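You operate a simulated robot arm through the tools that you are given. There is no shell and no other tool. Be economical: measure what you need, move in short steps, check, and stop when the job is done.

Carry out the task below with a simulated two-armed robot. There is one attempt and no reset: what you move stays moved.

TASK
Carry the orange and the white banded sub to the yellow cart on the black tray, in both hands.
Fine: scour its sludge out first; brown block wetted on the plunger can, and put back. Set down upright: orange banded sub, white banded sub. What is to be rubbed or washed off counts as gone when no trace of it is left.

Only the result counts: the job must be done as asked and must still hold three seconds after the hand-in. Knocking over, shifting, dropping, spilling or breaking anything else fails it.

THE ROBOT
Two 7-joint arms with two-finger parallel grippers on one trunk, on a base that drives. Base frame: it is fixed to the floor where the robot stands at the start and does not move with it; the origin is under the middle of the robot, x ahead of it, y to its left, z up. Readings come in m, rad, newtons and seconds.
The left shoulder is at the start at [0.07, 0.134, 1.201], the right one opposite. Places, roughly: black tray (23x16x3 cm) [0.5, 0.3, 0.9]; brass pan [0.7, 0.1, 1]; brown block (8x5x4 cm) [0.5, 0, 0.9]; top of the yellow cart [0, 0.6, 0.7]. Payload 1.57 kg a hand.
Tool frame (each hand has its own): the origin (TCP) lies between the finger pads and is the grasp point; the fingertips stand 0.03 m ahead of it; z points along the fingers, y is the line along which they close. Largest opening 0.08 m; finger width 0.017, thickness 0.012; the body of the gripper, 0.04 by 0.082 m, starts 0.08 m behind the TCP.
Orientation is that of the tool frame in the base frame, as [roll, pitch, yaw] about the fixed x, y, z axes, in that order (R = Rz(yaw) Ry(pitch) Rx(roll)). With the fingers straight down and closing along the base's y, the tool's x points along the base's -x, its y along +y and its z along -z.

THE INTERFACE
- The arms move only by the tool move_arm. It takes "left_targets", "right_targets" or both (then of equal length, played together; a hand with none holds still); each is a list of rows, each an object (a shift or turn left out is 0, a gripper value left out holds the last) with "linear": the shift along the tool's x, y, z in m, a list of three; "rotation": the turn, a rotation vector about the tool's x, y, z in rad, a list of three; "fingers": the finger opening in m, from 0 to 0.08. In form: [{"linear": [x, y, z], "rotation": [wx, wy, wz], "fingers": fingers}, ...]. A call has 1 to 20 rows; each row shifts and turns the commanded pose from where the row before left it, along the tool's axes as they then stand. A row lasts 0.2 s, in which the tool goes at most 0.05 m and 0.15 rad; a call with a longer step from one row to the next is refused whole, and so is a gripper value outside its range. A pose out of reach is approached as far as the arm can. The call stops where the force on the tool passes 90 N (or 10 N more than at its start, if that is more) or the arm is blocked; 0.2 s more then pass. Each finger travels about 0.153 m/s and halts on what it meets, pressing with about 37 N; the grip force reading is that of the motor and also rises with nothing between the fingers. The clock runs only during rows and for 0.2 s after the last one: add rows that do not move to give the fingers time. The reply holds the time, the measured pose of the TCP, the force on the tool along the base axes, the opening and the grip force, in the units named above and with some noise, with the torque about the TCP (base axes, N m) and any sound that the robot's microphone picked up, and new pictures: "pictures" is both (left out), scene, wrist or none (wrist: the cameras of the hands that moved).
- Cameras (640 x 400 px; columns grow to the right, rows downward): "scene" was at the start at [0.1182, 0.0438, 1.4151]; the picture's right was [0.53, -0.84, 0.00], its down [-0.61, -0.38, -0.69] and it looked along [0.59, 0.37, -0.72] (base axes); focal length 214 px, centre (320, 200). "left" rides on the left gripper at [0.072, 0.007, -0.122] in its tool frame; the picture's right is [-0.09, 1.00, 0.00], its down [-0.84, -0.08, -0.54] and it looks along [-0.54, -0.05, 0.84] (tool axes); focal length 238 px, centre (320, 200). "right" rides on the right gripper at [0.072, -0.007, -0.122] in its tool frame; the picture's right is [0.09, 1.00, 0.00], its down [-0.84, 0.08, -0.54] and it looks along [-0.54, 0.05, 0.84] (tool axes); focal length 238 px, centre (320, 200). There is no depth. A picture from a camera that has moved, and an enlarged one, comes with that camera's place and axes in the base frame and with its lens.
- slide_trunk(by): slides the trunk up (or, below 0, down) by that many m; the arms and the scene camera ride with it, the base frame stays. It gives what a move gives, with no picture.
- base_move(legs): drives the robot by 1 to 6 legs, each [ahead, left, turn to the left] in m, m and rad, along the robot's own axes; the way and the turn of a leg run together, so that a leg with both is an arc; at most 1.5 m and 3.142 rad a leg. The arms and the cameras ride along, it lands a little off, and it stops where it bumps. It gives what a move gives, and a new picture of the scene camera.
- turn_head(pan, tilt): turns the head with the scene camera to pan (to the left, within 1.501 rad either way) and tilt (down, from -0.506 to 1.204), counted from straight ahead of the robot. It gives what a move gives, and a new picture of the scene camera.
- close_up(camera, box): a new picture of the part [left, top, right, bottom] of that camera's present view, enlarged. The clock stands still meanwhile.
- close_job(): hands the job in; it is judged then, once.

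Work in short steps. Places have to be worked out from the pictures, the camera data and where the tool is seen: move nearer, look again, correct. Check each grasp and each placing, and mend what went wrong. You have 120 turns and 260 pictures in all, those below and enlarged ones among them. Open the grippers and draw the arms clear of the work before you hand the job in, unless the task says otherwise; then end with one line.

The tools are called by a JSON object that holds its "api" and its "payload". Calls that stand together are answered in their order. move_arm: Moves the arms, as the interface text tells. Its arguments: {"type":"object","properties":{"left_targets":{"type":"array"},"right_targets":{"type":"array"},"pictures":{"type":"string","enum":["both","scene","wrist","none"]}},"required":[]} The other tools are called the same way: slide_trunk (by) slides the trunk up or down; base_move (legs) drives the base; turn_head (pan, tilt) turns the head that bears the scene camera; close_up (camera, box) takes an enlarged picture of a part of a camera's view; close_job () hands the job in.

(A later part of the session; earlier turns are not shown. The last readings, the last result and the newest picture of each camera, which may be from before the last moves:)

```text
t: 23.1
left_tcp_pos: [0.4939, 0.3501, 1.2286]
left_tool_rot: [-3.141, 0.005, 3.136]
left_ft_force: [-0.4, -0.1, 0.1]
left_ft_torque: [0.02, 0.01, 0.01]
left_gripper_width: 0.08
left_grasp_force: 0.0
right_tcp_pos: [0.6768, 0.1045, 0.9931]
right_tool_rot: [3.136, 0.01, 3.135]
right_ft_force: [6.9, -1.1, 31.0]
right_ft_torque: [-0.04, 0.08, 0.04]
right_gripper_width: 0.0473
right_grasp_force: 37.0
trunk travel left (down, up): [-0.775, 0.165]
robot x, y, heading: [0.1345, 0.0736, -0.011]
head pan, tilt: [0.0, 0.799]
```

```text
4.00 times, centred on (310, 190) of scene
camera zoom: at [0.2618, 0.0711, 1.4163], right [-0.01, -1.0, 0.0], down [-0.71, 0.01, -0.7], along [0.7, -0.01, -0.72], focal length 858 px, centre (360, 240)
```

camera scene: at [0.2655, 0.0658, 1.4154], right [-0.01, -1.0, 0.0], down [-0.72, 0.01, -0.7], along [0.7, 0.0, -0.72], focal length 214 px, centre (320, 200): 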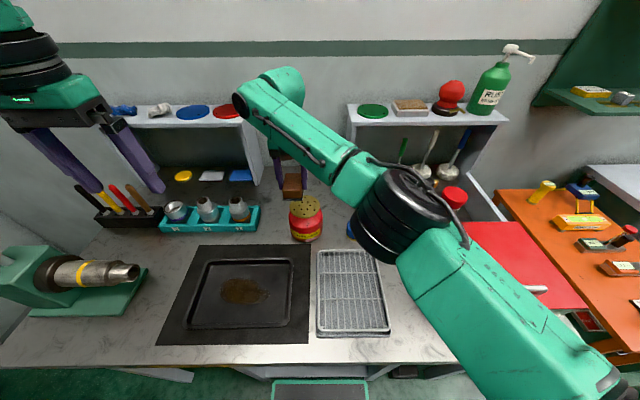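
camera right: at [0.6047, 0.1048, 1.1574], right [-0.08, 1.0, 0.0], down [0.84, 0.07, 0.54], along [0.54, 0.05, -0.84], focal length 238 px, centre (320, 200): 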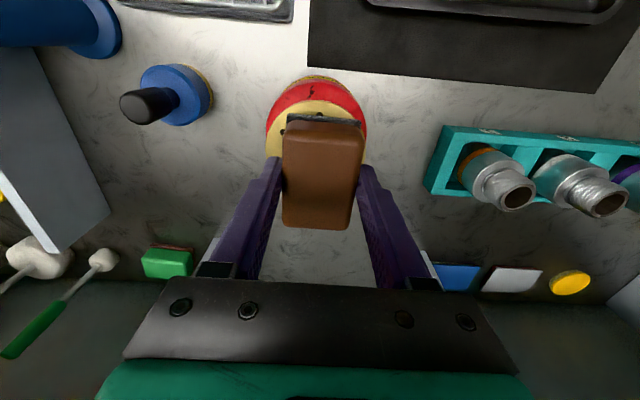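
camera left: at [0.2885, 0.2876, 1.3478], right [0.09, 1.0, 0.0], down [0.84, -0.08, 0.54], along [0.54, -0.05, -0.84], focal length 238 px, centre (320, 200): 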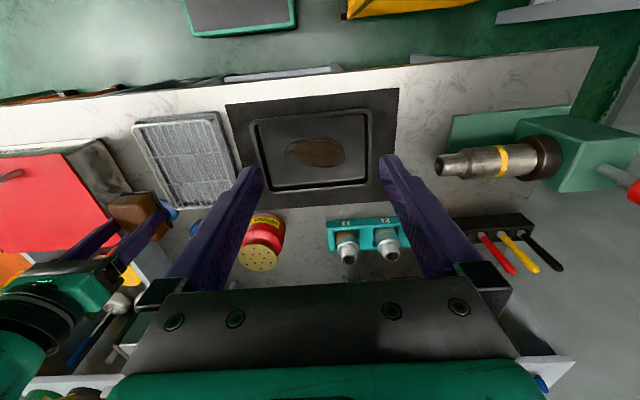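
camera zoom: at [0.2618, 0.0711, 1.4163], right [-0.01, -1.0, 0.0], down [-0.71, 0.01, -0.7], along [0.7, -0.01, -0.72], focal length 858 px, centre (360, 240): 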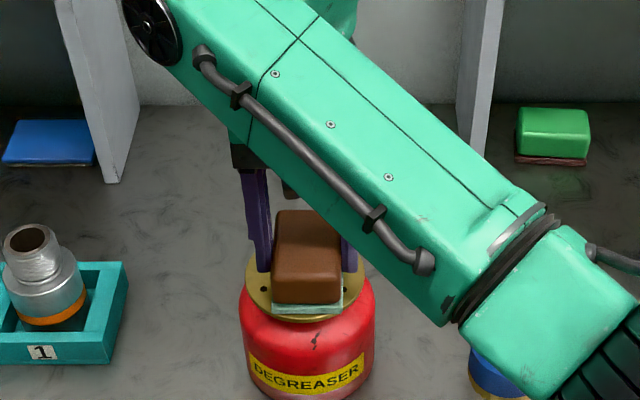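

The pad turned wet (teal) with 31 N of press. I lift off, and move the left hand out of the way.

{"api": "move_arm", "payload": {"right_targets": [{"linear": [0, 0, -0.03]}, {"linear": [0, 0, -0.035]}, {"linear": [0, 0, -0.03]}, {}], "left_targets": [{"linear": [0.02, 0.03, -0.01]}, {"linear": [0.02, 0.03, -0.01]}, {"linear": [0.02, 0.03, -0.01]}, {"linear": [0.02, 0.03, -0.01]}], "pictures": "wrist"}}

{"api": "turn_head", "payload": {"pan": 0.4, "tilt": 1.0}}

```text
t: 24.1
left_tcp_pos: [0.4161, 0.471, 1.2639]
left_tool_rot: [3.14, 0.003, 3.134]
left_ft_force: [-0.6, 0.0, 0.1]
left_ft_torque: [0.01, -0.01, 0.01]
left_gripper_width: 0.0801
left_grasp_force: 0.0
right_tcp_pos: [0.6767, 0.1039, 1.0838]
right_tool_rot: [3.139, 0.001, 3.134]
right_ft_force: [0.0, -0.2, -2.4]
right_ft_torque: [0.02, -0.02, 0.0]
right_gripper_width: 0.047
right_grasp_force: 37.4
trunk travel left (down, up): [-0.775, 0.165]
robot x, y, heading: [0.1331, 0.0696, -0.008]
head pan, tilt: [0.0, 0.799]
camera right: at [0.6046, 0.0973, 1.2058], right [-0.08, 1.0, 0.0], down [0.84, 0.07, 0.54], along [0.54, 0.05, -0.84], focal length 238 px, centre (320, 200)
camera left: at [0.3447, 0.4776, 1.3873], right [0.1, 1.0, 0.0], down [0.83, -0.08, 0.54], along [0.54, -0.05, -0.84], focal length 238 px, centre (320, 200)
```

right: 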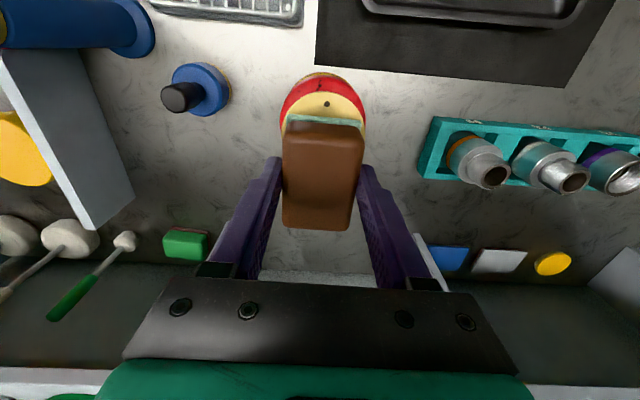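
left: 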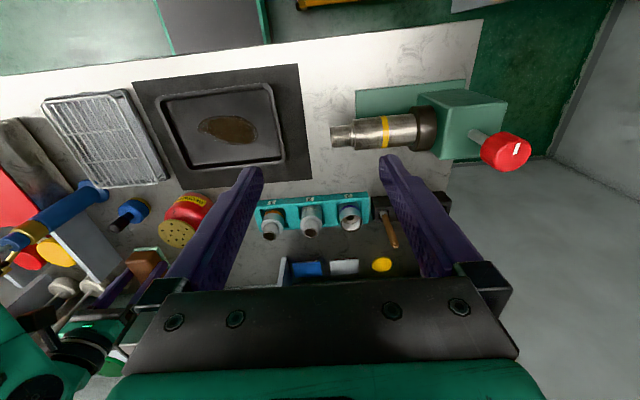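

```text
t: 25.0
left_tcp_pos: [0.4181, 0.4702, 1.2639]
left_tool_rot: [3.14, 0.002, 3.136]
left_ft_force: [-0.1, -0.5, 0.1]
left_ft_torque: [-0.02, 0.0, 0.03]
left_gripper_width: 0.08
left_grasp_force: 0.0
right_tcp_pos: [0.6771, 0.1039, 1.083]
right_tool_rot: [3.138, 0.0, 3.133]
right_ft_force: [0.3, 0.4, -1.0]
right_ft_torque: [0.0, 0.02, 0.0]
right_gripper_width: 0.047
right_grasp_force: 37.0
trunk travel left (down, up): [-0.775, 0.165]
robot x, y, heading: [0.1329, 0.0668, -0.009]
head pan, tilt: [0.4, 1.0]
camera scene: at [0.2495, 0.099, 1.4003], right [0.38, -0.92, 0.0], down [-0.78, -0.32, -0.54], along [0.5, 0.21, -0.84], focal length 214 px, centre (320, 200)
```

scene: 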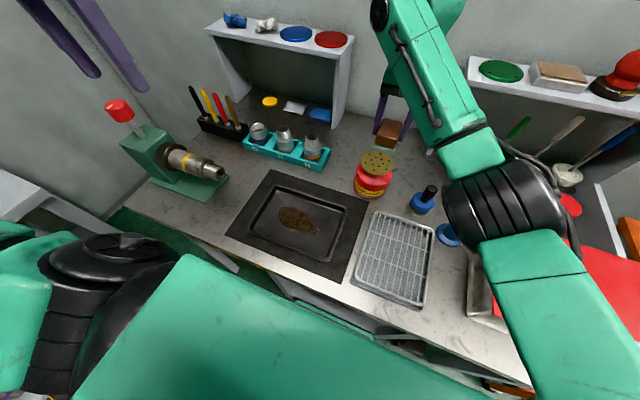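

Sludge spans about x 0.446–0.507, y 0.194–0.326. I move the wet block above it.

{"api": "move_arm", "payload": {"right_targets": [{"linear": [0.04, 0.02, 0]}, {"linear": [0.04, 0.02, 0]}, {"linear": [0.04, 0.03, 0]}, {"linear": [0.04, 0.03, 0]}, {"linear": [0.039, 0.025, 0]}, {"linear": [0, 0.025, 0.04]}, {"linear": [0, 0, 0.04]}, {}], "pictures": "both"}}

```text
t: 26.8
left_tcp_pos: [0.4174, 0.4699, 1.2658]
left_tool_rot: [3.141, 0.001, 3.137]
left_ft_force: [-0.6, -0.1, -0.5]
left_ft_torque: [0.0, 0.01, -0.04]
left_gripper_width: 0.0802
left_grasp_force: 0.0
right_tcp_pos: [0.4787, 0.2576, 1.0023]
right_tool_rot: [3.138, 0.002, 3.134]
right_ft_force: [-0.3, 0.7, -1.5]
right_ft_torque: [-0.01, -0.03, 0.02]
right_gripper_width: 0.0469
right_grasp_force: 37.4
trunk travel left (down, up): [-0.775, 0.165]
robot x, y, heading: [0.1345, 0.0743, -0.005]
head pan, tilt: [0.4, 1.0]
camera scene: at [0.2484, 0.0987, 1.4004], right [0.38, -0.92, 0.0], down [-0.78, -0.32, -0.54], along [0.5, 0.21, -0.84], focal length 214 px, centre (320, 200)
camera right: at [0.408, 0.2505, 1.1242], right [-0.08, 1.0, 0.0], down [0.84, 0.07, 0.54], along [0.54, 0.05, -0.84], focal length 238 px, centre (320, 200)
```

scene: 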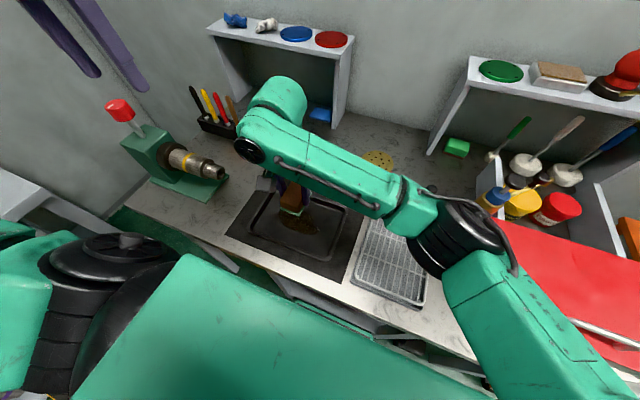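
right: 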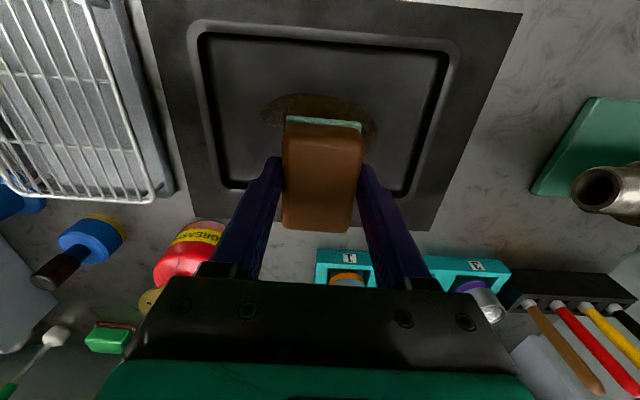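

Positioned over the sludge. I lower toward the tray floor.

{"api": "move_arm", "payload": {"right_targets": [{"linear": [0, 0, 0.04]}, {"linear": [0, 0, 0.03]}, {"linear": [0, 0, 0.008]}, {"linear": [0, 0, 0.006]}, {"linear": [0, 0, 0.004]}], "pictures": "wrist"}}

```text
t: 28.0
left_tcp_pos: [0.4177, 0.4712, 1.2645]
left_tool_rot: [-3.141, 0.001, 3.137]
left_ft_force: [0.1, 0.6, 1.5]
left_ft_torque: [0.0, 0.03, -0.01]
left_gripper_width: 0.08
left_grasp_force: 0.1
right_tcp_pos: [0.4787, 0.2575, 0.914]
right_tool_rot: [3.14, 0.001, 3.133]
right_ft_force: [0.8, 0.5, -1.2]
right_ft_torque: [0.0, -0.02, 0.0]
right_gripper_width: 0.0469
right_grasp_force: 37.0
trunk travel left (down, up): [-0.775, 0.165]
robot x, y, heading: [0.136, 0.0704, -0.007]
head pan, tilt: [0.4, 1.0]
camera right: at [0.4085, 0.2505, 1.0372], right [-0.08, 1.0, 0.0], down [0.84, 0.07, 0.54], along [0.54, 0.05, -0.84], focal length 238 px, centre (320, 200)
```

right: 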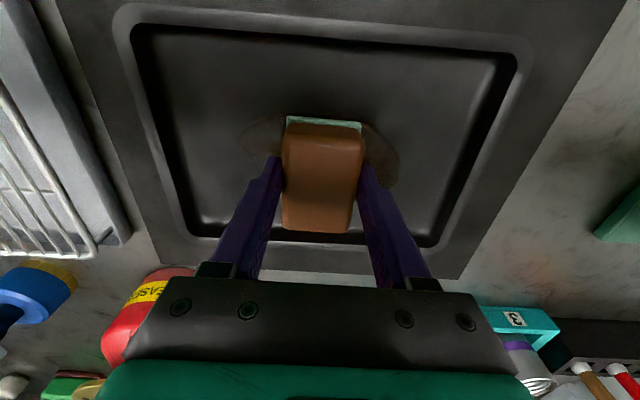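

No contact yet at 0.914; I go down in 4 mm steps.

{"api": "move_arm", "payload": {"right_targets": [{"linear": [0, 0, 0.005]}, {"linear": [0, 0, 0.005]}, {"linear": [0, 0, 0.003]}], "pictures": "none"}}

```text
t: 28.8
left_tcp_pos: [0.417, 0.4698, 1.2649]
left_tool_rot: [-3.14, 0.001, 3.137]
left_ft_force: [0.3, 0.3, -0.1]
left_ft_torque: [0.03, -0.01, -0.01]
left_gripper_width: 0.0797
left_grasp_force: 0.1
right_tcp_pos: [0.4792, 0.2569, 0.9022]
right_tool_rot: [3.14, 0.002, 3.132]
right_ft_force: [0.0, 0.3, -0.9]
right_ft_torque: [-0.01, 0.0, 0.01]
right_gripper_width: 0.0472
right_grasp_force: 37.1
trunk travel left (down, up): [-0.775, 0.165]
robot x, y, heading: [0.1375, 0.0745, -0.007]
head pan, tilt: [0.4, 1.0]
```

{"api": "move_arm", "payload": {"right_targets": [{"linear": [0, 0, 0.004]}, {"linear": [0, 0, 0.004]}, {"linear": [0, 0, 0.003]}], "pictures": "wrist"}}

```text
t: 29.6
left_tcp_pos: [0.4118, 0.472, 1.2659]
left_tool_rot: [-3.141, 0.007, 3.137]
left_ft_force: [0.4, 0.9, -0.4]
left_ft_torque: [0.02, -0.03, 0.01]
left_gripper_width: 0.0797
left_grasp_force: 0.0
right_tcp_pos: [0.4887, 0.2529, 0.8988]
right_tool_rot: [3.138, 0.029, 3.114]
right_ft_force: [-5.1, 8.1, 31.9]
right_ft_torque: [0.29, 0.03, -0.04]
right_gripper_width: 0.0476
right_grasp_force: 37.0
trunk travel left (down, up): [-0.775, 0.165]
robot x, y, heading: [0.1339, 0.0699, -0.007]
head pan, tilt: [0.4, 1.0]
camera right: at [0.4137, 0.2465, 1.0178], right [-0.07, 1.0, 0.0], down [0.82, 0.06, 0.57], along [0.56, 0.04, -0.82], focal length 238 px, centre (320, 200)
```

right: 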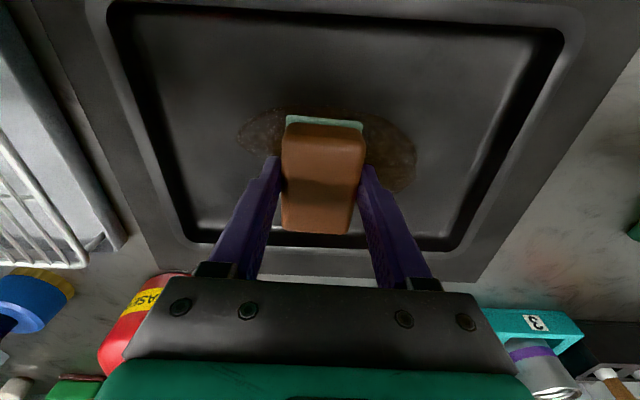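

Contact with ~30 N. I ease 2 mm and scrub side to side.

{"api": "move_arm", "payload": {"right_targets": [{"linear": [0.004, 0.01, -0.003]}, {"linear": [0, 0.02, 0]}, {"linear": [0, 0.02, 0]}, {"linear": [0, -0.02, 0]}, {"linear": [0, -0.02, 0]}, {"linear": [0, -0.02, 0]}, {"linear": [0, -0.02, 0]}, {"linear": [0, -0.015, 0]}, {"linear": [0, 0.02, 0]}, {"linear": [0, 0.02, 0]}], "pictures": "wrist"}}

```text
t: 30.0
left_tcp_pos: [0.4073, 0.4697, 1.2674]
left_tool_rot: [3.139, 0.01, 3.137]
left_ft_force: [0.7, -0.4, 0.4]
left_ft_torque: [0.04, 0.01, 0.03]
left_gripper_width: 0.0799
left_grasp_force: 0.0
right_tcp_pos: [0.4938, 0.2479, 0.8942]
right_tool_rot: [-3.137, 0.045, 3.099]
right_ft_force: [-21.0, 6.8, 56.1]
right_ft_torque: [0.54, 1.79, 0.02]
right_gripper_width: 0.0473
right_grasp_force: 36.6
right hand out of reach, approached as far as the arm can: row 2
trunk travel left (down, up): [-0.775, 0.165]
robot x, y, heading: [0.1371, 0.0753, -0.001]
head pan, tilt: [0.4, 1.0]
stopped in row 2 (right hand): the force on the tool passed its limit (the readings are from after the stop); the commanded pose is now the measured one
camera right: at [0.4163, 0.2438, 1.0137], right [-0.05, 1.0, -0.01], down [0.81, 0.05, 0.58], along [0.58, 0.02, -0.82], focal length 238 px, centre (320, 200)
```

right: 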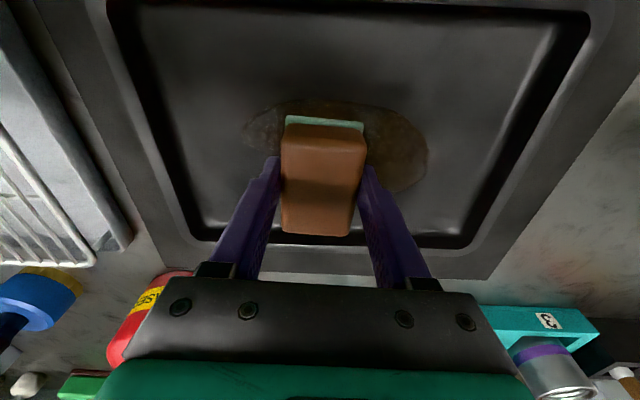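

The arm is at its cross-body limit there, so pushing wandered. I lift off, level the tool, and will back and turn the base so the tray is more frontal.

{"api": "move_arm", "payload": {"right_targets": [{"linear": [0, 0, -0.01]}, {"linear": [0.005, 0, -0.03], "rotation": [0, 0.045, -0.03]}, {"linear": [0, 0, -0.04]}, {"linear": [0, 0, -0.04]}, {"linear": [0, 0, -0.04]}, {"linear": [0, 0, -0.02]}], "pictures": "wrist"}}

{"api": "turn_head", "payload": {"pan": 0.9, "tilt": 1.1}}

```text
t: 31.4
left_tcp_pos: [0.4163, 0.4706, 1.2655]
left_tool_rot: [-3.141, 0.001, 3.138]
left_ft_force: [-0.4, 0.0, -0.2]
left_ft_torque: [0.01, -0.02, 0.0]
left_gripper_width: 0.08
left_grasp_force: 0.0
right_tcp_pos: [0.4922, 0.253, 1.0695]
right_tool_rot: [-3.13, -0.011, 3.13]
right_ft_force: [0.7, -0.4, -1.0]
right_ft_torque: [0.02, 0.04, 0.03]
right_gripper_width: 0.0472
right_grasp_force: 37.1
trunk travel left (down, up): [-0.775, 0.165]
robot x, y, heading: [0.1342, 0.0703, -0.01]
head pan, tilt: [0.4, 1.0]
camera right: at [0.4223, 0.2487, 1.1925], right [-0.08, 1.0, -0.01], down [0.84, 0.07, 0.53], along [0.53, 0.03, -0.85], focal length 238 px, centre (320, 200)
```

right: 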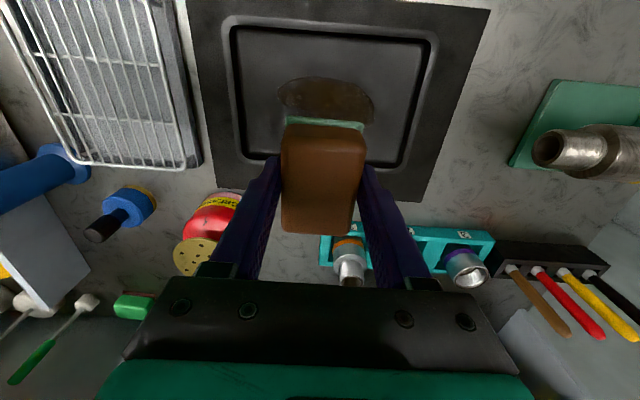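

```text
t: 32.4
left_tcp_pos: [0.4179, 0.4706, 1.2643]
left_tool_rot: [3.141, 0.001, 3.137]
left_ft_force: [0.1, 0.0, -0.3]
left_ft_torque: [-0.04, 0.02, 0.01]
left_gripper_width: 0.0799
left_grasp_force: 0.0
right_tcp_pos: [0.4936, 0.2529, 1.0697]
right_tool_rot: [-3.127, -0.011, 3.13]
right_ft_force: [0.1, -0.7, -0.8]
right_ft_torque: [0.02, 0.03, -0.03]
right_gripper_width: 0.0474
right_grasp_force: 37.2
trunk travel left (down, up): [-0.775, 0.165]
robot x, y, heading: [0.1381, 0.0722, -0.008]
head pan, tilt: [0.901, 1.1]
camera scene: at [0.2246, 0.122, 1.3937], right [0.78, -0.63, 0.0], down [-0.56, -0.69, -0.45], along [0.28, 0.35, -0.89], focal length 214 px, centre (320, 200)
```

scene: 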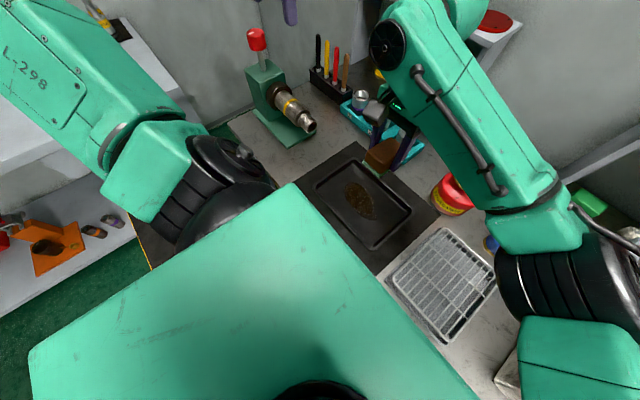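

I back off 0.1 m (slightly right) and turn 0.45 rad left so the tray lies in front of the right arm.

{"api": "base_move", "payload": {"legs": [[-0.1, -0.04, 0], [0, 0, 0.45]]}}

```text
t: 34.9
left_tcp_pos: [0.1149, 0.5142, 1.2653]
left_tool_rot: [3.14, 0.002, -2.699]
left_ft_force: [0.1, 0.8, 0.4]
left_ft_torque: [0.02, -0.01, -0.01]
left_gripper_width: 0.0798
left_grasp_force: 0.1
right_tcp_pos: [0.2767, 0.3496, 1.0685]
right_tool_rot: [-3.127, -0.01, -2.706]
right_ft_force: [-0.7, -0.2, -1.3]
right_ft_torque: [-0.03, 0.02, 0.0]
right_gripper_width: 0.0472
right_grasp_force: 37.1
trunk travel left (down, up): [-0.775, 0.165]
robot x, y, heading: [0.0338, 0.0324, 0.44]
head pan, tilt: [0.901, 1.1]
camera scene: at [0.0924, 0.1158, 1.3937], right [0.97, -0.23, 0.0], down [-0.2, -0.87, -0.45], along [0.1, 0.44, -0.89], focal length 214 px, centre (320, 200)
```

scene: 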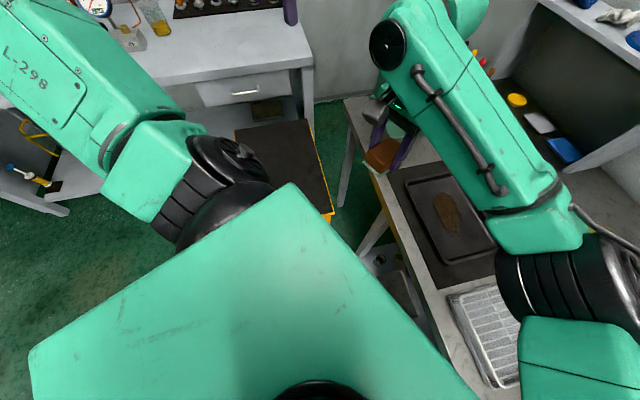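

Cart top spans roughly x ±0.21, y 0.40–0.86 and looks free. I turn the tool back square with the tray, then move above the sludge.

{"api": "move_arm", "payload": {"right_targets": [{"rotation": [-0.014, -0.01, 0]}, {"rotation": [0, 0, 0.145]}, {"rotation": [0, 0, 0.145]}, {"rotation": [0, 0, 0.145]}, {"linear": [-0.04, -0.02, 0]}, {"linear": [-0.04, -0.02, 0]}, {"linear": [-0.04, -0.02, 0]}, {"linear": [-0.04, -0.02, 0]}, {"linear": [-0.04, -0.015, 0.03]}, {}], "pictures": "wrist"}}

{"api": "turn_head", "payload": {"pan": 0.1, "tilt": 0.95}}

```text
refused: row 9 steps farther than a row can; nothing moved
```

```text
t: 36.0
left_tcp_pos: [0.1136, 0.5137, 1.2638]
left_tool_rot: [-3.141, 0.001, -2.698]
left_ft_force: [0.0, -0.2, -0.3]
left_ft_torque: [-0.02, 0.01, 0.01]
left_gripper_width: 0.0801
left_grasp_force: 0.1
right_tcp_pos: [0.2775, 0.35, 1.0671]
right_tool_rot: [-3.127, -0.012, -2.705]
right_ft_force: [-1.2, -0.3, -0.6]
right_ft_torque: [-0.01, -0.01, 0.0]
right_gripper_width: 0.0472
right_grasp_force: 37.0
trunk travel left (down, up): [-0.775, 0.165]
robot x, y, heading: [0.0376, 0.032, 0.442]
head pan, tilt: [0.099, 0.949]
camera scene: at [0.1401, 0.092, 1.4039], right [0.52, -0.86, 0.0], down [-0.7, -0.42, -0.58], along [0.5, 0.3, -0.81], focal length 214 px, centre (320, 200)
```

scene: 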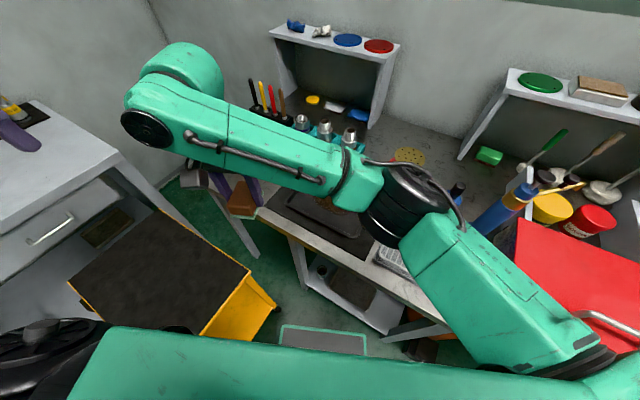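

One row was a hair too long; I split it.

{"api": "move_arm", "payload": {"right_targets": [{"rotation": [-0.014, -0.01, 0]}, {"rotation": [0, 0, 0.145]}, {"rotation": [0, 0, 0.145]}, {"rotation": [0, 0, 0.145]}, {"linear": [-0.04, -0.02, 0]}, {"linear": [-0.04, -0.02, 0]}, {"linear": [-0.04, -0.02, 0]}, {"linear": [-0.04, -0.02, 0]}, {"linear": [-0.04, -0.015, 0]}, {"linear": [0, 0, 0.04]}, {}], "pictures": "both"}}

```text
t: 38.4
left_tcp_pos: [0.115, 0.5148, 1.265]
left_tool_rot: [3.14, 0.0, -2.698]
left_ft_force: [0.0, -0.1, 0.5]
left_ft_torque: [0.01, 0.01, -0.01]
left_gripper_width: 0.0801
left_grasp_force: 0.0
right_tcp_pos: [0.4772, 0.2531, 1.0315]
right_tool_rot: [-3.142, 0.0, -3.141]
right_ft_force: [0.0, 0.1, -1.7]
right_ft_torque: [-0.02, -0.01, -0.01]
right_gripper_width: 0.0473
right_grasp_force: 37.2
trunk travel left (down, up): [-0.775, 0.165]
robot x, y, heading: [0.0327, 0.0351, 0.439]
head pan, tilt: [0.099, 0.949]
camera scene: at [0.1399, 0.0918, 1.4039], right [0.52, -0.86, 0.0], down [-0.7, -0.42, -0.58], along [0.5, 0.3, -0.81], focal length 214 px, centre (320, 200)
camera right: at [0.4064, 0.2474, 1.1522], right [-0.09, 1.0, 0.0], down [0.84, 0.08, 0.54], along [0.54, 0.05, -0.84], focal length 238 px, centre (320, 200)
```

scene: 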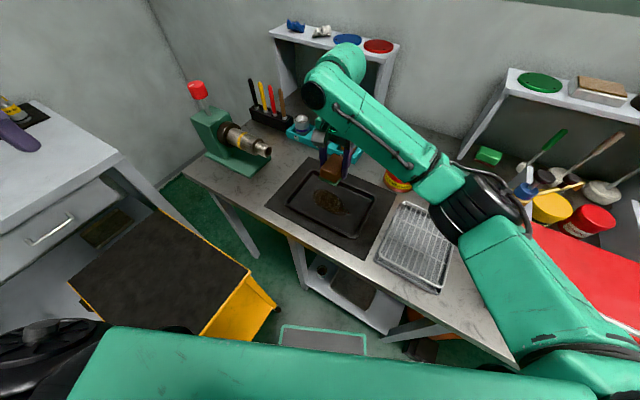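
right: 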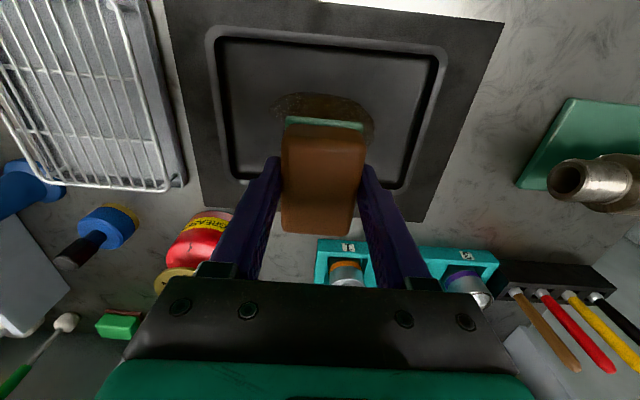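

I lower to contact gently (target ~15 N).

{"api": "move_arm", "payload": {"right_targets": [{"linear": [0, 0, 0.04]}, {"linear": [0, 0, 0.04]}, {"linear": [0, 0, 0.035]}, {"linear": [0, 0, 0.01]}, {"linear": [0, 0, 0.006]}, {"linear": [0, 0, 0.003]}, {}], "pictures": "wrist"}}

```text
t: 40.0
left_tcp_pos: [0.1124, 0.5136, 1.2656]
left_tool_rot: [3.14, 0.004, -2.698]
left_ft_force: [0.1, 0.6, -0.3]
left_ft_torque: [-0.02, -0.02, 0.0]
left_gripper_width: 0.0801
left_grasp_force: 0.0
right_tcp_pos: [0.4762, 0.2557, 0.8977]
right_tool_rot: [3.139, 0.003, -3.14]
right_ft_force: [4.0, 2.0, 17.9]
right_ft_torque: [-0.17, -0.89, 0.07]
right_gripper_width: 0.0471
right_grasp_force: 36.9
trunk travel left (down, up): [-0.775, 0.165]
robot x, y, heading: [0.031, 0.0332, 0.441]
head pan, tilt: [0.099, 0.949]
camera right: at [0.4047, 0.2476, 1.0186], right [-0.09, 1.0, 0.0], down [0.83, 0.08, 0.55], along [0.54, 0.05, -0.84], focal length 238 px, centre (320, 200)
```

right: 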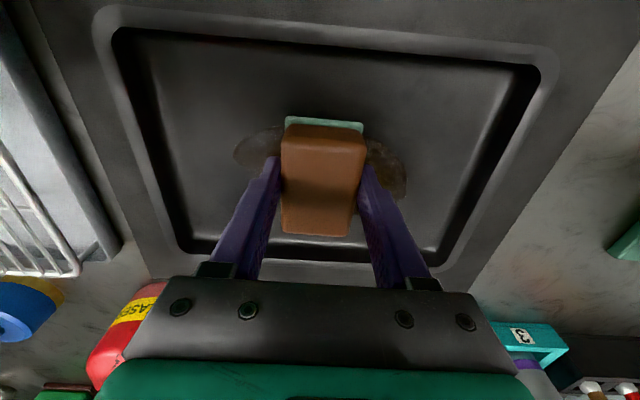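

Good contact, 18 N. Now scrubbing strokes along y.

{"api": "move_arm", "payload": {"right_targets": [{"linear": [0, 0.015, 0]}, {"linear": [0, 0.02, 0]}, {"linear": [0, 0.015, 0]}, {"linear": [0, -0.02, 0]}, {"linear": [0, -0.02, 0]}, {"linear": [0, -0.02, 0]}, {"linear": [0, -0.02, 0]}, {"linear": [0, -0.02, 0]}, {"linear": [0, 0.02, 0]}, {"linear": [0, 0.02, 0]}, {"linear": [0, 0.01, 0]}], "pictures": "wrist"}}

```text
t: 42.4
left_tcp_pos: [0.1121, 0.5109, 1.2658]
left_tool_rot: [3.141, 0.004, -2.7]
left_ft_force: [-0.2, -0.8, 0.1]
left_ft_torque: [-0.04, -0.01, 0.01]
left_gripper_width: 0.0801
left_grasp_force: 0.0
right_tcp_pos: [0.4746, 0.2532, 0.8973]
right_tool_rot: [3.14, 0.001, -3.139]
right_ft_force: [0.8, -5.1, 18.5]
right_ft_torque: [-0.37, -0.8, -0.24]
right_gripper_width: 0.0468
right_grasp_force: 37.4
trunk travel left (down, up): [-0.775, 0.165]
robot x, y, heading: [0.0319, 0.0335, 0.443]
head pan, tilt: [0.099, 0.949]
camera right: at [0.4046, 0.2449, 1.0183], right [-0.09, 1.0, 0.0], down [0.84, 0.08, 0.54], along [0.54, 0.05, -0.84], focal length 238 px, centre (320, 200)
```

right: 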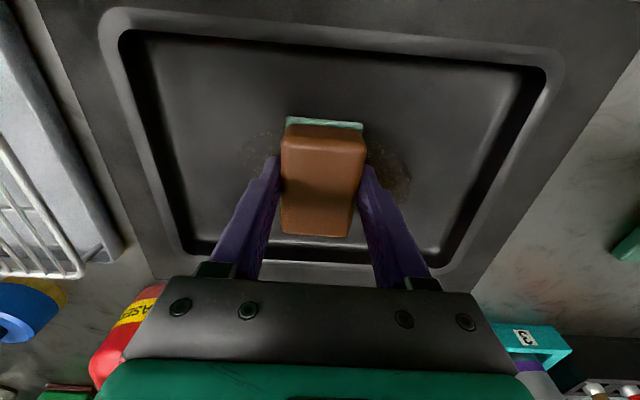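

It's fading fast. More strokes, with small offsets in x and slightly wider y.

{"api": "move_arm", "payload": {"right_targets": [{"linear": [0.008, 0.02, 0]}, {"linear": [0, 0.02, 0]}, {"linear": [0, 0.018, 0]}, {"linear": [-0.016, 0, 0]}, {"linear": [0, -0.02, 0]}, {"linear": [0, -0.02, 0]}, {"linear": [0, -0.02, 0]}, {"linear": [0, -0.02, 0]}, {"linear": [0, -0.02, 0]}, {"linear": [0, -0.015, 0]}, {"linear": [0.016, 0, 0]}, {"linear": [0, 0.02, 0]}, {"linear": [0, 0.02, 0]}, {"linear": [0, 0.02, 0]}, {"linear": [0, 0.02, 0]}, {"linear": [0, 0.02, 0]}, {"linear": [0, -0.02, 0]}, {"linear": [0, -0.02, 0]}, {"linear": [-0.008, 0, 0]}], "pictures": "none"}}

{"api": "move_arm", "payload": {"right_targets": [{"linear": [0, 0, -0.03]}, {"linear": [0, 0, -0.04]}, {"linear": [0, 0, -0.04]}, {"linear": [0.04, 0, -0.01]}, {"linear": [0.02, 0, 0]}], "pictures": "both"}}

```text
t: 45.0
left_tcp_pos: [0.1046, 0.512, 1.2669]
left_tool_rot: [-3.138, 0.007, -2.696]
left_ft_force: [0.3, -0.3, 0.6]
left_ft_torque: [0.0, 0.03, -0.01]
left_gripper_width: 0.08
left_grasp_force: 0.0
right_tcp_pos: [0.5027, 0.1656, 0.897]
right_tool_rot: [-3.063, 0.095, 3.094]
right_ft_force: [-20.4, 0.8, 51.6]
right_ft_torque: [1.17, 1.88, 0.43]
right_gripper_width: 0.0473
right_grasp_force: 36.9
trunk travel left (down, up): [-0.775, 0.165]
robot x, y, heading: [0.034, 0.0335, 0.44]
head pan, tilt: [0.099, 0.949]
stopped in row 12 (right hand): the force on the tool passed its limit (the readings are from after the stop); the commanded pose is now the measured one
```

```text
t: 46.4
left_tcp_pos: [0.114, 0.5156, 1.2637]
left_tool_rot: [3.141, 0.002, -2.696]
left_ft_force: [-0.6, -0.2, 0.7]
left_ft_torque: [-0.07, -0.04, 0.03]
left_gripper_width: 0.0803
left_grasp_force: 0.1
right_tcp_pos: [0.5325, 0.1851, 0.9345]
right_tool_rot: [-3.022, 0.134, 3.034]
right_ft_force: [1.0, 0.2, -1.2]
right_ft_torque: [-0.06, -0.03, 0.02]
right_gripper_width: 0.047
right_grasp_force: 37.4
right hand out of reach, approached as far as the arm can: row 2, 3, 4, 5
trunk travel left (down, up): [-0.775, 0.165]
robot x, y, heading: [0.0308, 0.034, 0.439]
head pan, tilt: [0.099, 0.949]
stopped in row 5 (right hand): the arm was blocked; the commanded pose is now the measured one
camera scene: at [0.1397, 0.093, 1.4039], right [0.52, -0.86, 0.0], down [-0.7, -0.42, -0.58], along [0.5, 0.3, -0.81], focal length 214 px, centre (320, 200)
camera right: at [0.4478, 0.2012, 1.0458], right [0.03, 0.99, -0.13], down [0.77, 0.06, 0.63], along [0.64, -0.12, -0.76], focal length 238 px, centre (320, 200)
```

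scene: 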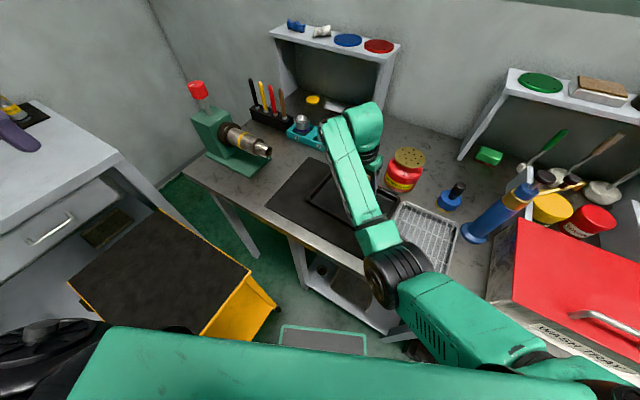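
right: 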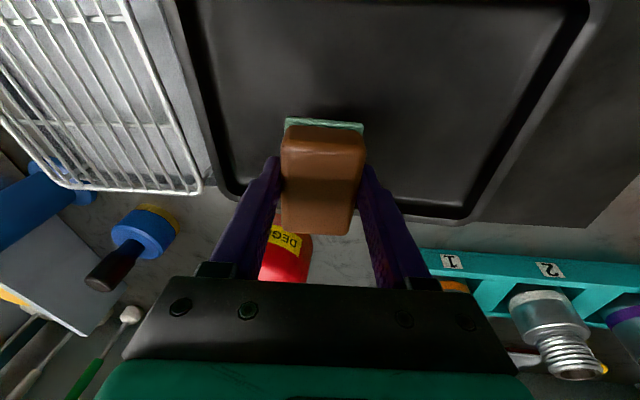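

The arm wandered into a low-elbow pose and got blocked. The cleanest recovery is raising the trunk, which lifts the whole arm.

{"api": "slide_trunk", "payload": {"by": 0.12}}

{"api": "turn_head", "payload": {"pan": -0.1, "tilt": 0.95}}

```text
t: 47.9
left_tcp_pos: [0.1142, 0.5146, 1.3846]
left_tool_rot: [-3.141, 0.002, -2.696]
left_ft_force: [0.3, -0.2, 0.4]
left_ft_torque: [-0.01, -0.02, 0.0]
left_gripper_width: 0.08
left_grasp_force: 0.0
right_tcp_pos: [0.5324, 0.1832, 1.0525]
right_tool_rot: [-3.022, 0.13, 3.033]
right_ft_force: [-0.2, -0.3, -1.4]
right_ft_torque: [-0.01, -0.01, -0.01]
right_gripper_width: 0.047
right_grasp_force: 37.1
trunk travel left (down, up): [-0.895, 0.045]
robot x, y, heading: [0.0319, 0.0319, 0.443]
head pan, tilt: [0.099, 0.949]
```

```text
t: 48.6
left_tcp_pos: [0.1161, 0.5141, 1.3842]
left_tool_rot: [-3.141, 0.001, -2.697]
left_ft_force: [0.3, -0.2, 1.1]
left_ft_torque: [-0.04, -0.02, 0.01]
left_gripper_width: 0.0801
left_grasp_force: 0.1
right_tcp_pos: [0.5334, 0.183, 1.0536]
right_tool_rot: [-3.024, 0.131, 3.032]
right_ft_force: [0.6, -0.2, -0.9]
right_ft_torque: [0.01, 0.01, 0.0]
right_gripper_width: 0.047
right_grasp_force: 36.7
trunk travel left (down, up): [-0.895, 0.045]
robot x, y, heading: [0.0317, 0.032, 0.443]
head pan, tilt: [-0.099, 0.949]
camera scene: at [0.1464, 0.0791, 1.5239], right [0.34, -0.94, 0.0], down [-0.77, -0.27, -0.58], along [0.55, 0.2, -0.81], focal length 214 px, centre (320, 200)
```

scene: 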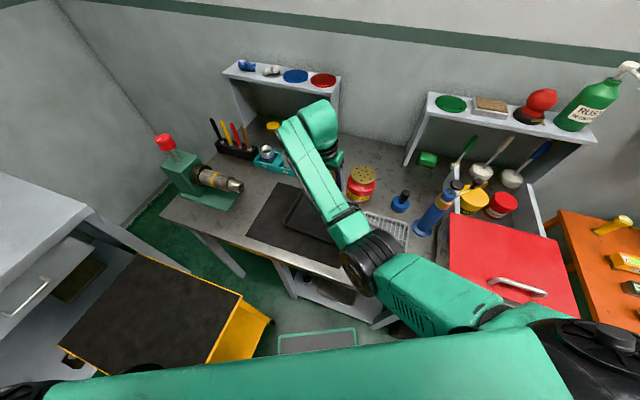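

Now I level the tool and bring it back over the tray middle at this height to look.

{"api": "move_arm", "payload": {"right_targets": [{"rotation": [-0.059, 0.065, -0.055]}, {"rotation": [-0.059, 0.065, -0.055]}, {"linear": [0.02, 0.02, -0.02]}, {"linear": [0.02, 0.02, -0.02]}, {"linear": [0.02, 0.02, -0.02]}, {}], "pictures": "both"}}

```text
t: 50.0
left_tcp_pos: [0.1145, 0.5126, 1.3844]
left_tool_rot: [3.141, 0.003, -2.698]
left_ft_force: [-0.8, 0.2, 0.4]
left_ft_torque: [0.01, 0.01, 0.0]
left_gripper_width: 0.08
left_grasp_force: 0.0
right_tcp_pos: [0.5034, 0.2678, 1.1004]
right_tool_rot: [3.104, 0.014, 3.131]
right_ft_force: [0.2, -0.2, -2.5]
right_ft_torque: [-0.01, 0.01, 0.01]
right_gripper_width: 0.0468
right_grasp_force: 37.1
right hand out of reach, approached as far as the arm can: row 3, 4, 5
trunk travel left (down, up): [-0.895, 0.045]
robot x, y, heading: [0.0291, 0.0315, 0.439]
head pan, tilt: [-0.099, 0.949]
camera scene: at [0.1471, 0.0778, 1.5238], right [0.34, -0.94, 0.0], down [-0.77, -0.27, -0.58], along [0.55, 0.2, -0.81], focal length 214 px, centre (320, 200)
camera right: at [0.4313, 0.2573, 1.221], right [-0.08, 1.0, 0.04], down [0.83, 0.05, 0.56], along [0.55, 0.07, -0.83], focal length 238 px, centre (320, 200)
```

scene: 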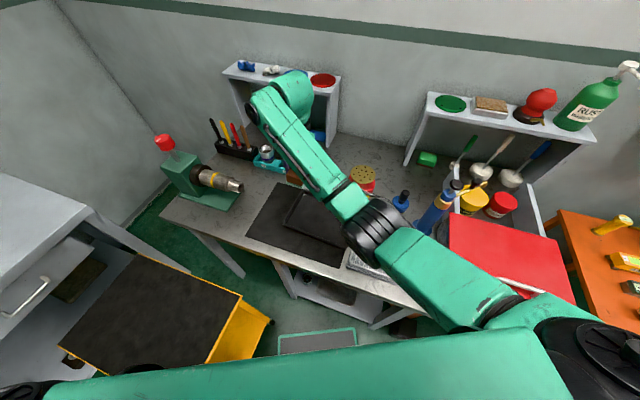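
right: 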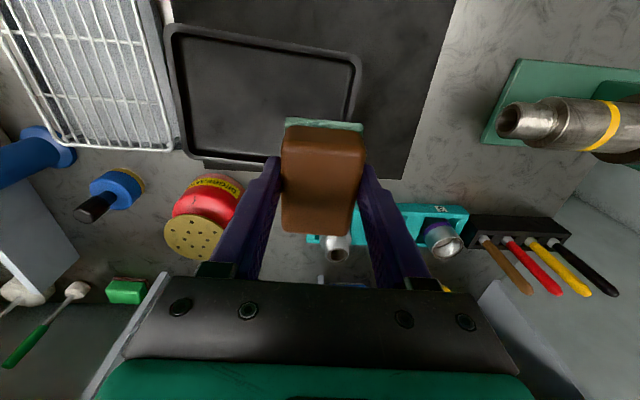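

The tray got dragged a few cm toward the rack. I zoom to check sludge, rack and tray.

{"api": "close_up", "payload": {"camera": "right", "box": [140, 0, 400, 180]}}

{"api": "close_up", "payload": {"camera": "scene", "box": [230, 150, 430, 290]}}

```text
2.22 times, centred on (270, 90) of right
camera zoom: at [0.4313, 0.2573, 1.221], right [-0.08, 1.0, 0.04], down [0.83, 0.05, 0.56], along [0.55, 0.07, -0.83], focal length 530 px, centre (431, 444)
```

zoom: 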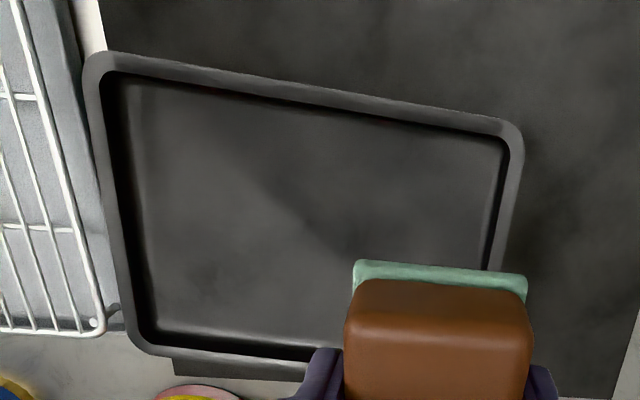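

```text
2.86 times, centred on (330, 220) of scene
camera zoom: at [0.1471, 0.0778, 1.5238], right [0.34, -0.94, 0.0], down [-0.77, -0.27, -0.58], along [0.55, 0.2, -0.81], focal length 613 px, centre (291, 143)
```

zoom: 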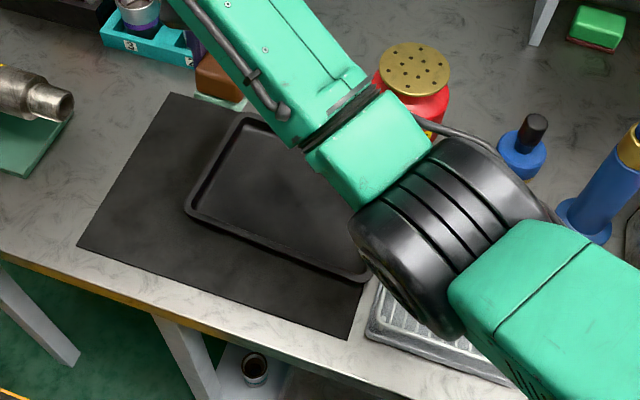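

Sludge looks gone, to be verified. I turn the base back to face the table so the arm clears the view.

{"api": "base_move", "payload": {"legs": [[0, 0, -0.44]]}}

{"api": "turn_head", "payload": {"pan": 0.5, "tilt": 0.95}}

{"api": "close_up", "payload": {"camera": "scene", "box": [220, 150, 420, 290]}}

```text
t: 51.7
left_tcp_pos: [0.3128, 0.4336, 1.385]
left_tool_rot: [-3.141, -0.001, -3.141]
left_ft_force: [0.5, 0.1, -0.7]
left_ft_torque: [0.0, -0.01, -0.01]
left_gripper_width: 0.0799
left_grasp_force: 0.0
right_tcp_pos: [0.5606, 0.0427, 1.1001]
right_tool_rot: [3.109, 0.015, 2.686]
right_ft_force: [-1.2, 0.7, -1.2]
right_ft_torque: [-0.03, 0.02, 0.0]
right_gripper_width: 0.0471
right_grasp_force: 37.2
trunk travel left (down, up): [-0.895, 0.045]
robot x, y, heading: [0.0325, 0.0321, -0.001]
head pan, tilt: [-0.099, 0.949]
camera scene: at [0.1544, 0.0267, 1.5239], right [-0.1, -0.99, 0.0], down [-0.81, 0.08, -0.58], along [0.58, -0.06, -0.81], focal length 214 px, centre (320, 200)
```

scene: 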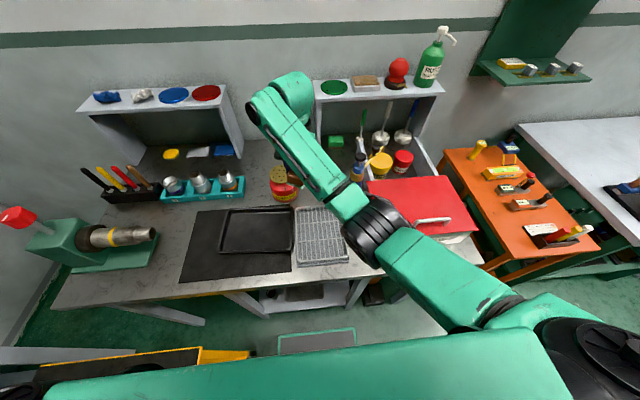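

```text
t: 52.7
left_tcp_pos: [0.3127, 0.4328, 1.3843]
left_tool_rot: [-3.14, 0.002, 3.141]
left_ft_force: [-0.1, -0.1, 0.8]
left_ft_torque: [0.04, -0.01, -0.03]
left_gripper_width: 0.08
left_grasp_force: 0.2
right_tcp_pos: [0.5589, 0.0429, 1.0985]
right_tool_rot: [3.108, 0.018, 2.686]
right_ft_force: [-1.1, 1.5, -0.7]
right_ft_torque: [-0.01, -0.03, 0.02]
right_gripper_width: 0.0471
right_grasp_force: 36.9
trunk travel left (down, up): [-0.895, 0.045]
robot x, y, heading: [0.033, 0.0329, -0.003]
head pan, tilt: [0.499, 0.949]
camera scene: at [0.1467, 0.0674, 1.5239], right [0.48, -0.88, 0.0], down [-0.72, -0.39, -0.58], along [0.51, 0.28, -0.81], focal length 214 px, centre (320, 200)
```

scene: 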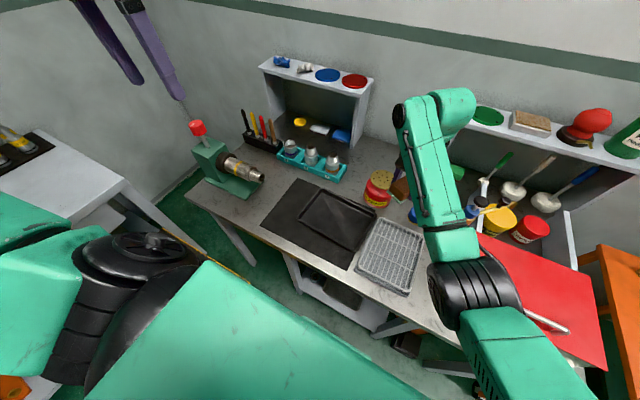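

```text
2.86 times, centred on (320, 220) of scene
camera zoom: at [0.1467, 0.0674, 1.5239], right [0.48, -0.88, 0.0], down [-0.72, -0.39, -0.58], along [0.51, 0.28, -0.81], focal length 613 px, centre (320, 143)
```

zoom: 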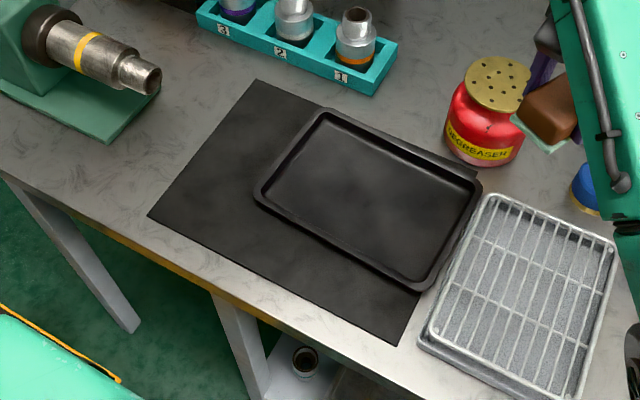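

Tray looks clean; one stronger zoom to check for traces.

{"api": "close_up", "payload": {"camera": "scene", "box": [295, 180, 385, 250]}}

```text
5.71 times, centred on (340, 215) of scene
camera zoom: at [0.1467, 0.0674, 1.5239], right [0.48, -0.88, 0.0], down [-0.72, -0.39, -0.58], along [0.51, 0.28, -0.81], focal length 1226 px, centre (206, 114)
```

zoom: 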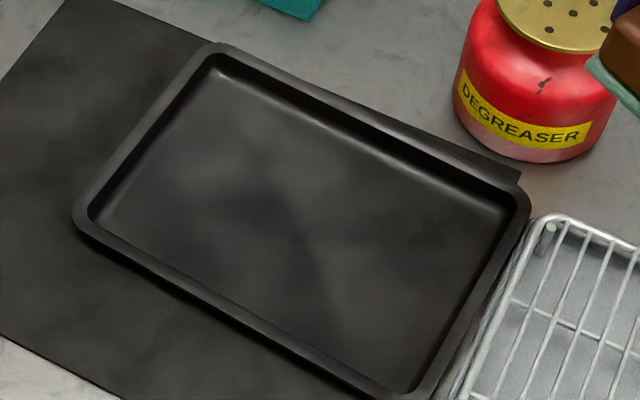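

Let me verify with a nearer look from the left wrist camera.

{"api": "move_arm", "payload": {"left_targets": [{"linear": [-0.004, -0.027, 0.034]}, {"linear": [-0.004, -0.027, 0.034]}, {"linear": [-0.004, -0.027, 0.034]}, {"linear": [-0.004, -0.027, 0.034]}, {"linear": [-0.004, -0.027, 0.034]}, {"linear": [-0.004, -0.027, 0.034]}, {"linear": [-0.004, -0.02, 0.034]}], "pictures": "wrist"}}

{"api": "close_up", "payload": {"camera": "left", "box": [190, 100, 390, 240]}}

```text
t: 54.3
left_tcp_pos: [0.3633, 0.2535, 1.1505]
left_tool_rot: [-3.138, -0.006, -3.142]
left_ft_force: [0.2, 0.2, 0.1]
left_ft_torque: [-0.03, 0.02, -0.02]
left_gripper_width: 0.08
left_grasp_force: 0.1
left hand out of reach, approached as far as the arm can: row 6, 7
right_tcp_pos: [0.5625, 0.0435, 1.0983]
right_tool_rot: [3.11, 0.015, 2.686]
right_ft_force: [1.2, 0.1, -1.0]
right_ft_torque: [0.02, 0.04, -0.01]
right_gripper_width: 0.0469
right_grasp_force: 36.7
trunk travel left (down, up): [-0.895, 0.045]
robot x, y, heading: [0.0302, 0.029, -0.006]
head pan, tilt: [0.499, 0.949]
camera left: at [0.2925, 0.2605, 1.2733], right [0.09, 1.0, 0.0], down [0.84, -0.08, 0.54], along [0.54, -0.05, -0.84], focal length 238 px, centre (320, 200)
```

left: 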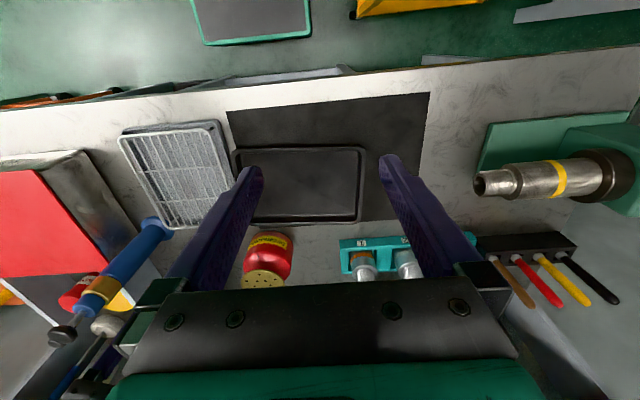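

```text
2.86 times, centred on (290, 170) of left
camera zoom: at [0.2925, 0.2605, 1.2733], right [0.09, 1.0, 0.0], down [0.84, -0.08, 0.54], along [0.54, -0.05, -0.84], focal length 681 px, centre (406, 286)
```

zoom: 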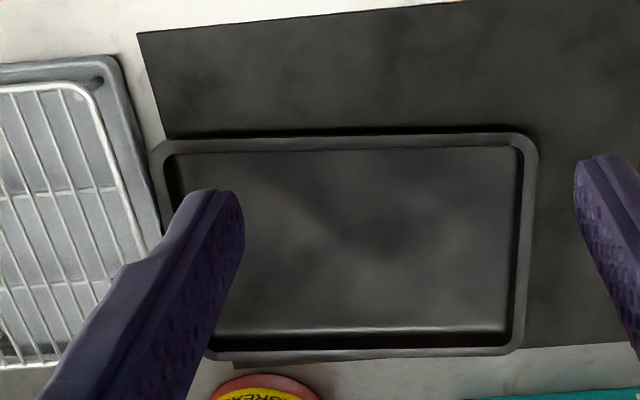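

{"api": "close_up", "payload": {"camera": "left", "box": [260, 145, 370, 220]}}

{"api": "close_up", "payload": {"camera": "scene", "box": [310, 190, 370, 240]}}

```text
5.33 times, centred on (315, 182) of left
camera zoom: at [0.2925, 0.2605, 1.2733], right [0.09, 1.0, 0.0], down [0.84, -0.08, 0.54], along [0.54, -0.05, -0.84], focal length 1271 px, centre (347, 293)
```

zoom: 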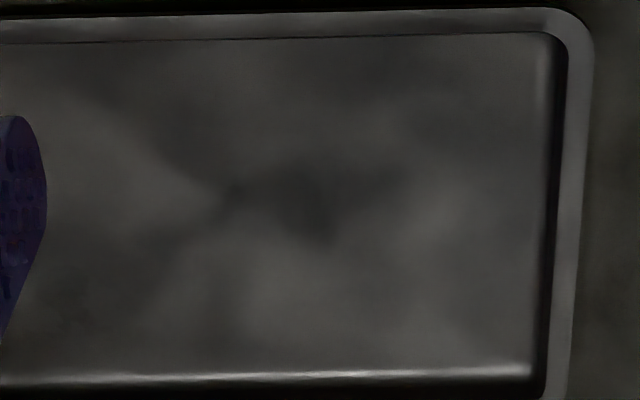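

```text
8.00 times, centred on (340, 215) of scene
camera zoom: at [0.1507, 0.0699, 1.5235], right [0.48, -0.88, 0.0], down [-0.72, -0.39, -0.58], along [0.51, 0.28, -0.82], focal length 1716 px, centre (160, 80)
```

zoom: 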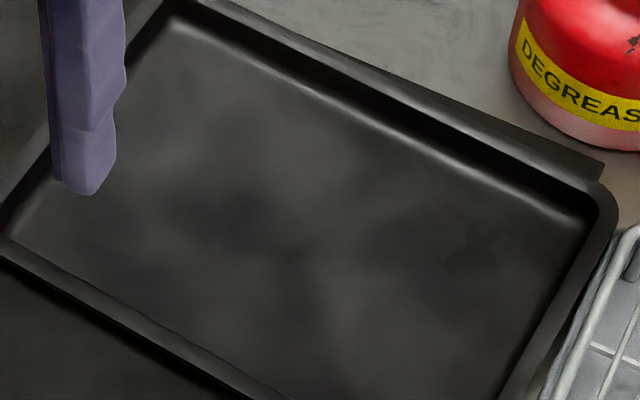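

There's a faint spot near (0.545, 0.127) at the tray's right end. I check with the right camera.

{"api": "close_up", "payload": {"camera": "right", "box": [240, 0, 640, 250]}}

```text
1.60 times, centred on (440, 125) of right
camera zoom: at [0.4925, 0.0665, 1.2188], right [0.35, 0.93, 0.03], down [0.77, -0.31, 0.56], along [0.53, -0.17, -0.83], focal length 381 px, centre (128, 320)
```

zoom: 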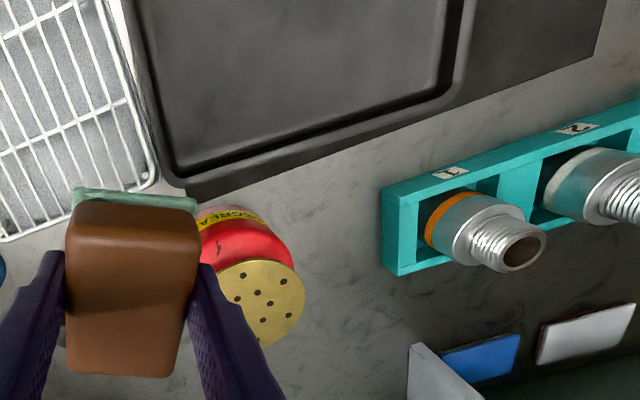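

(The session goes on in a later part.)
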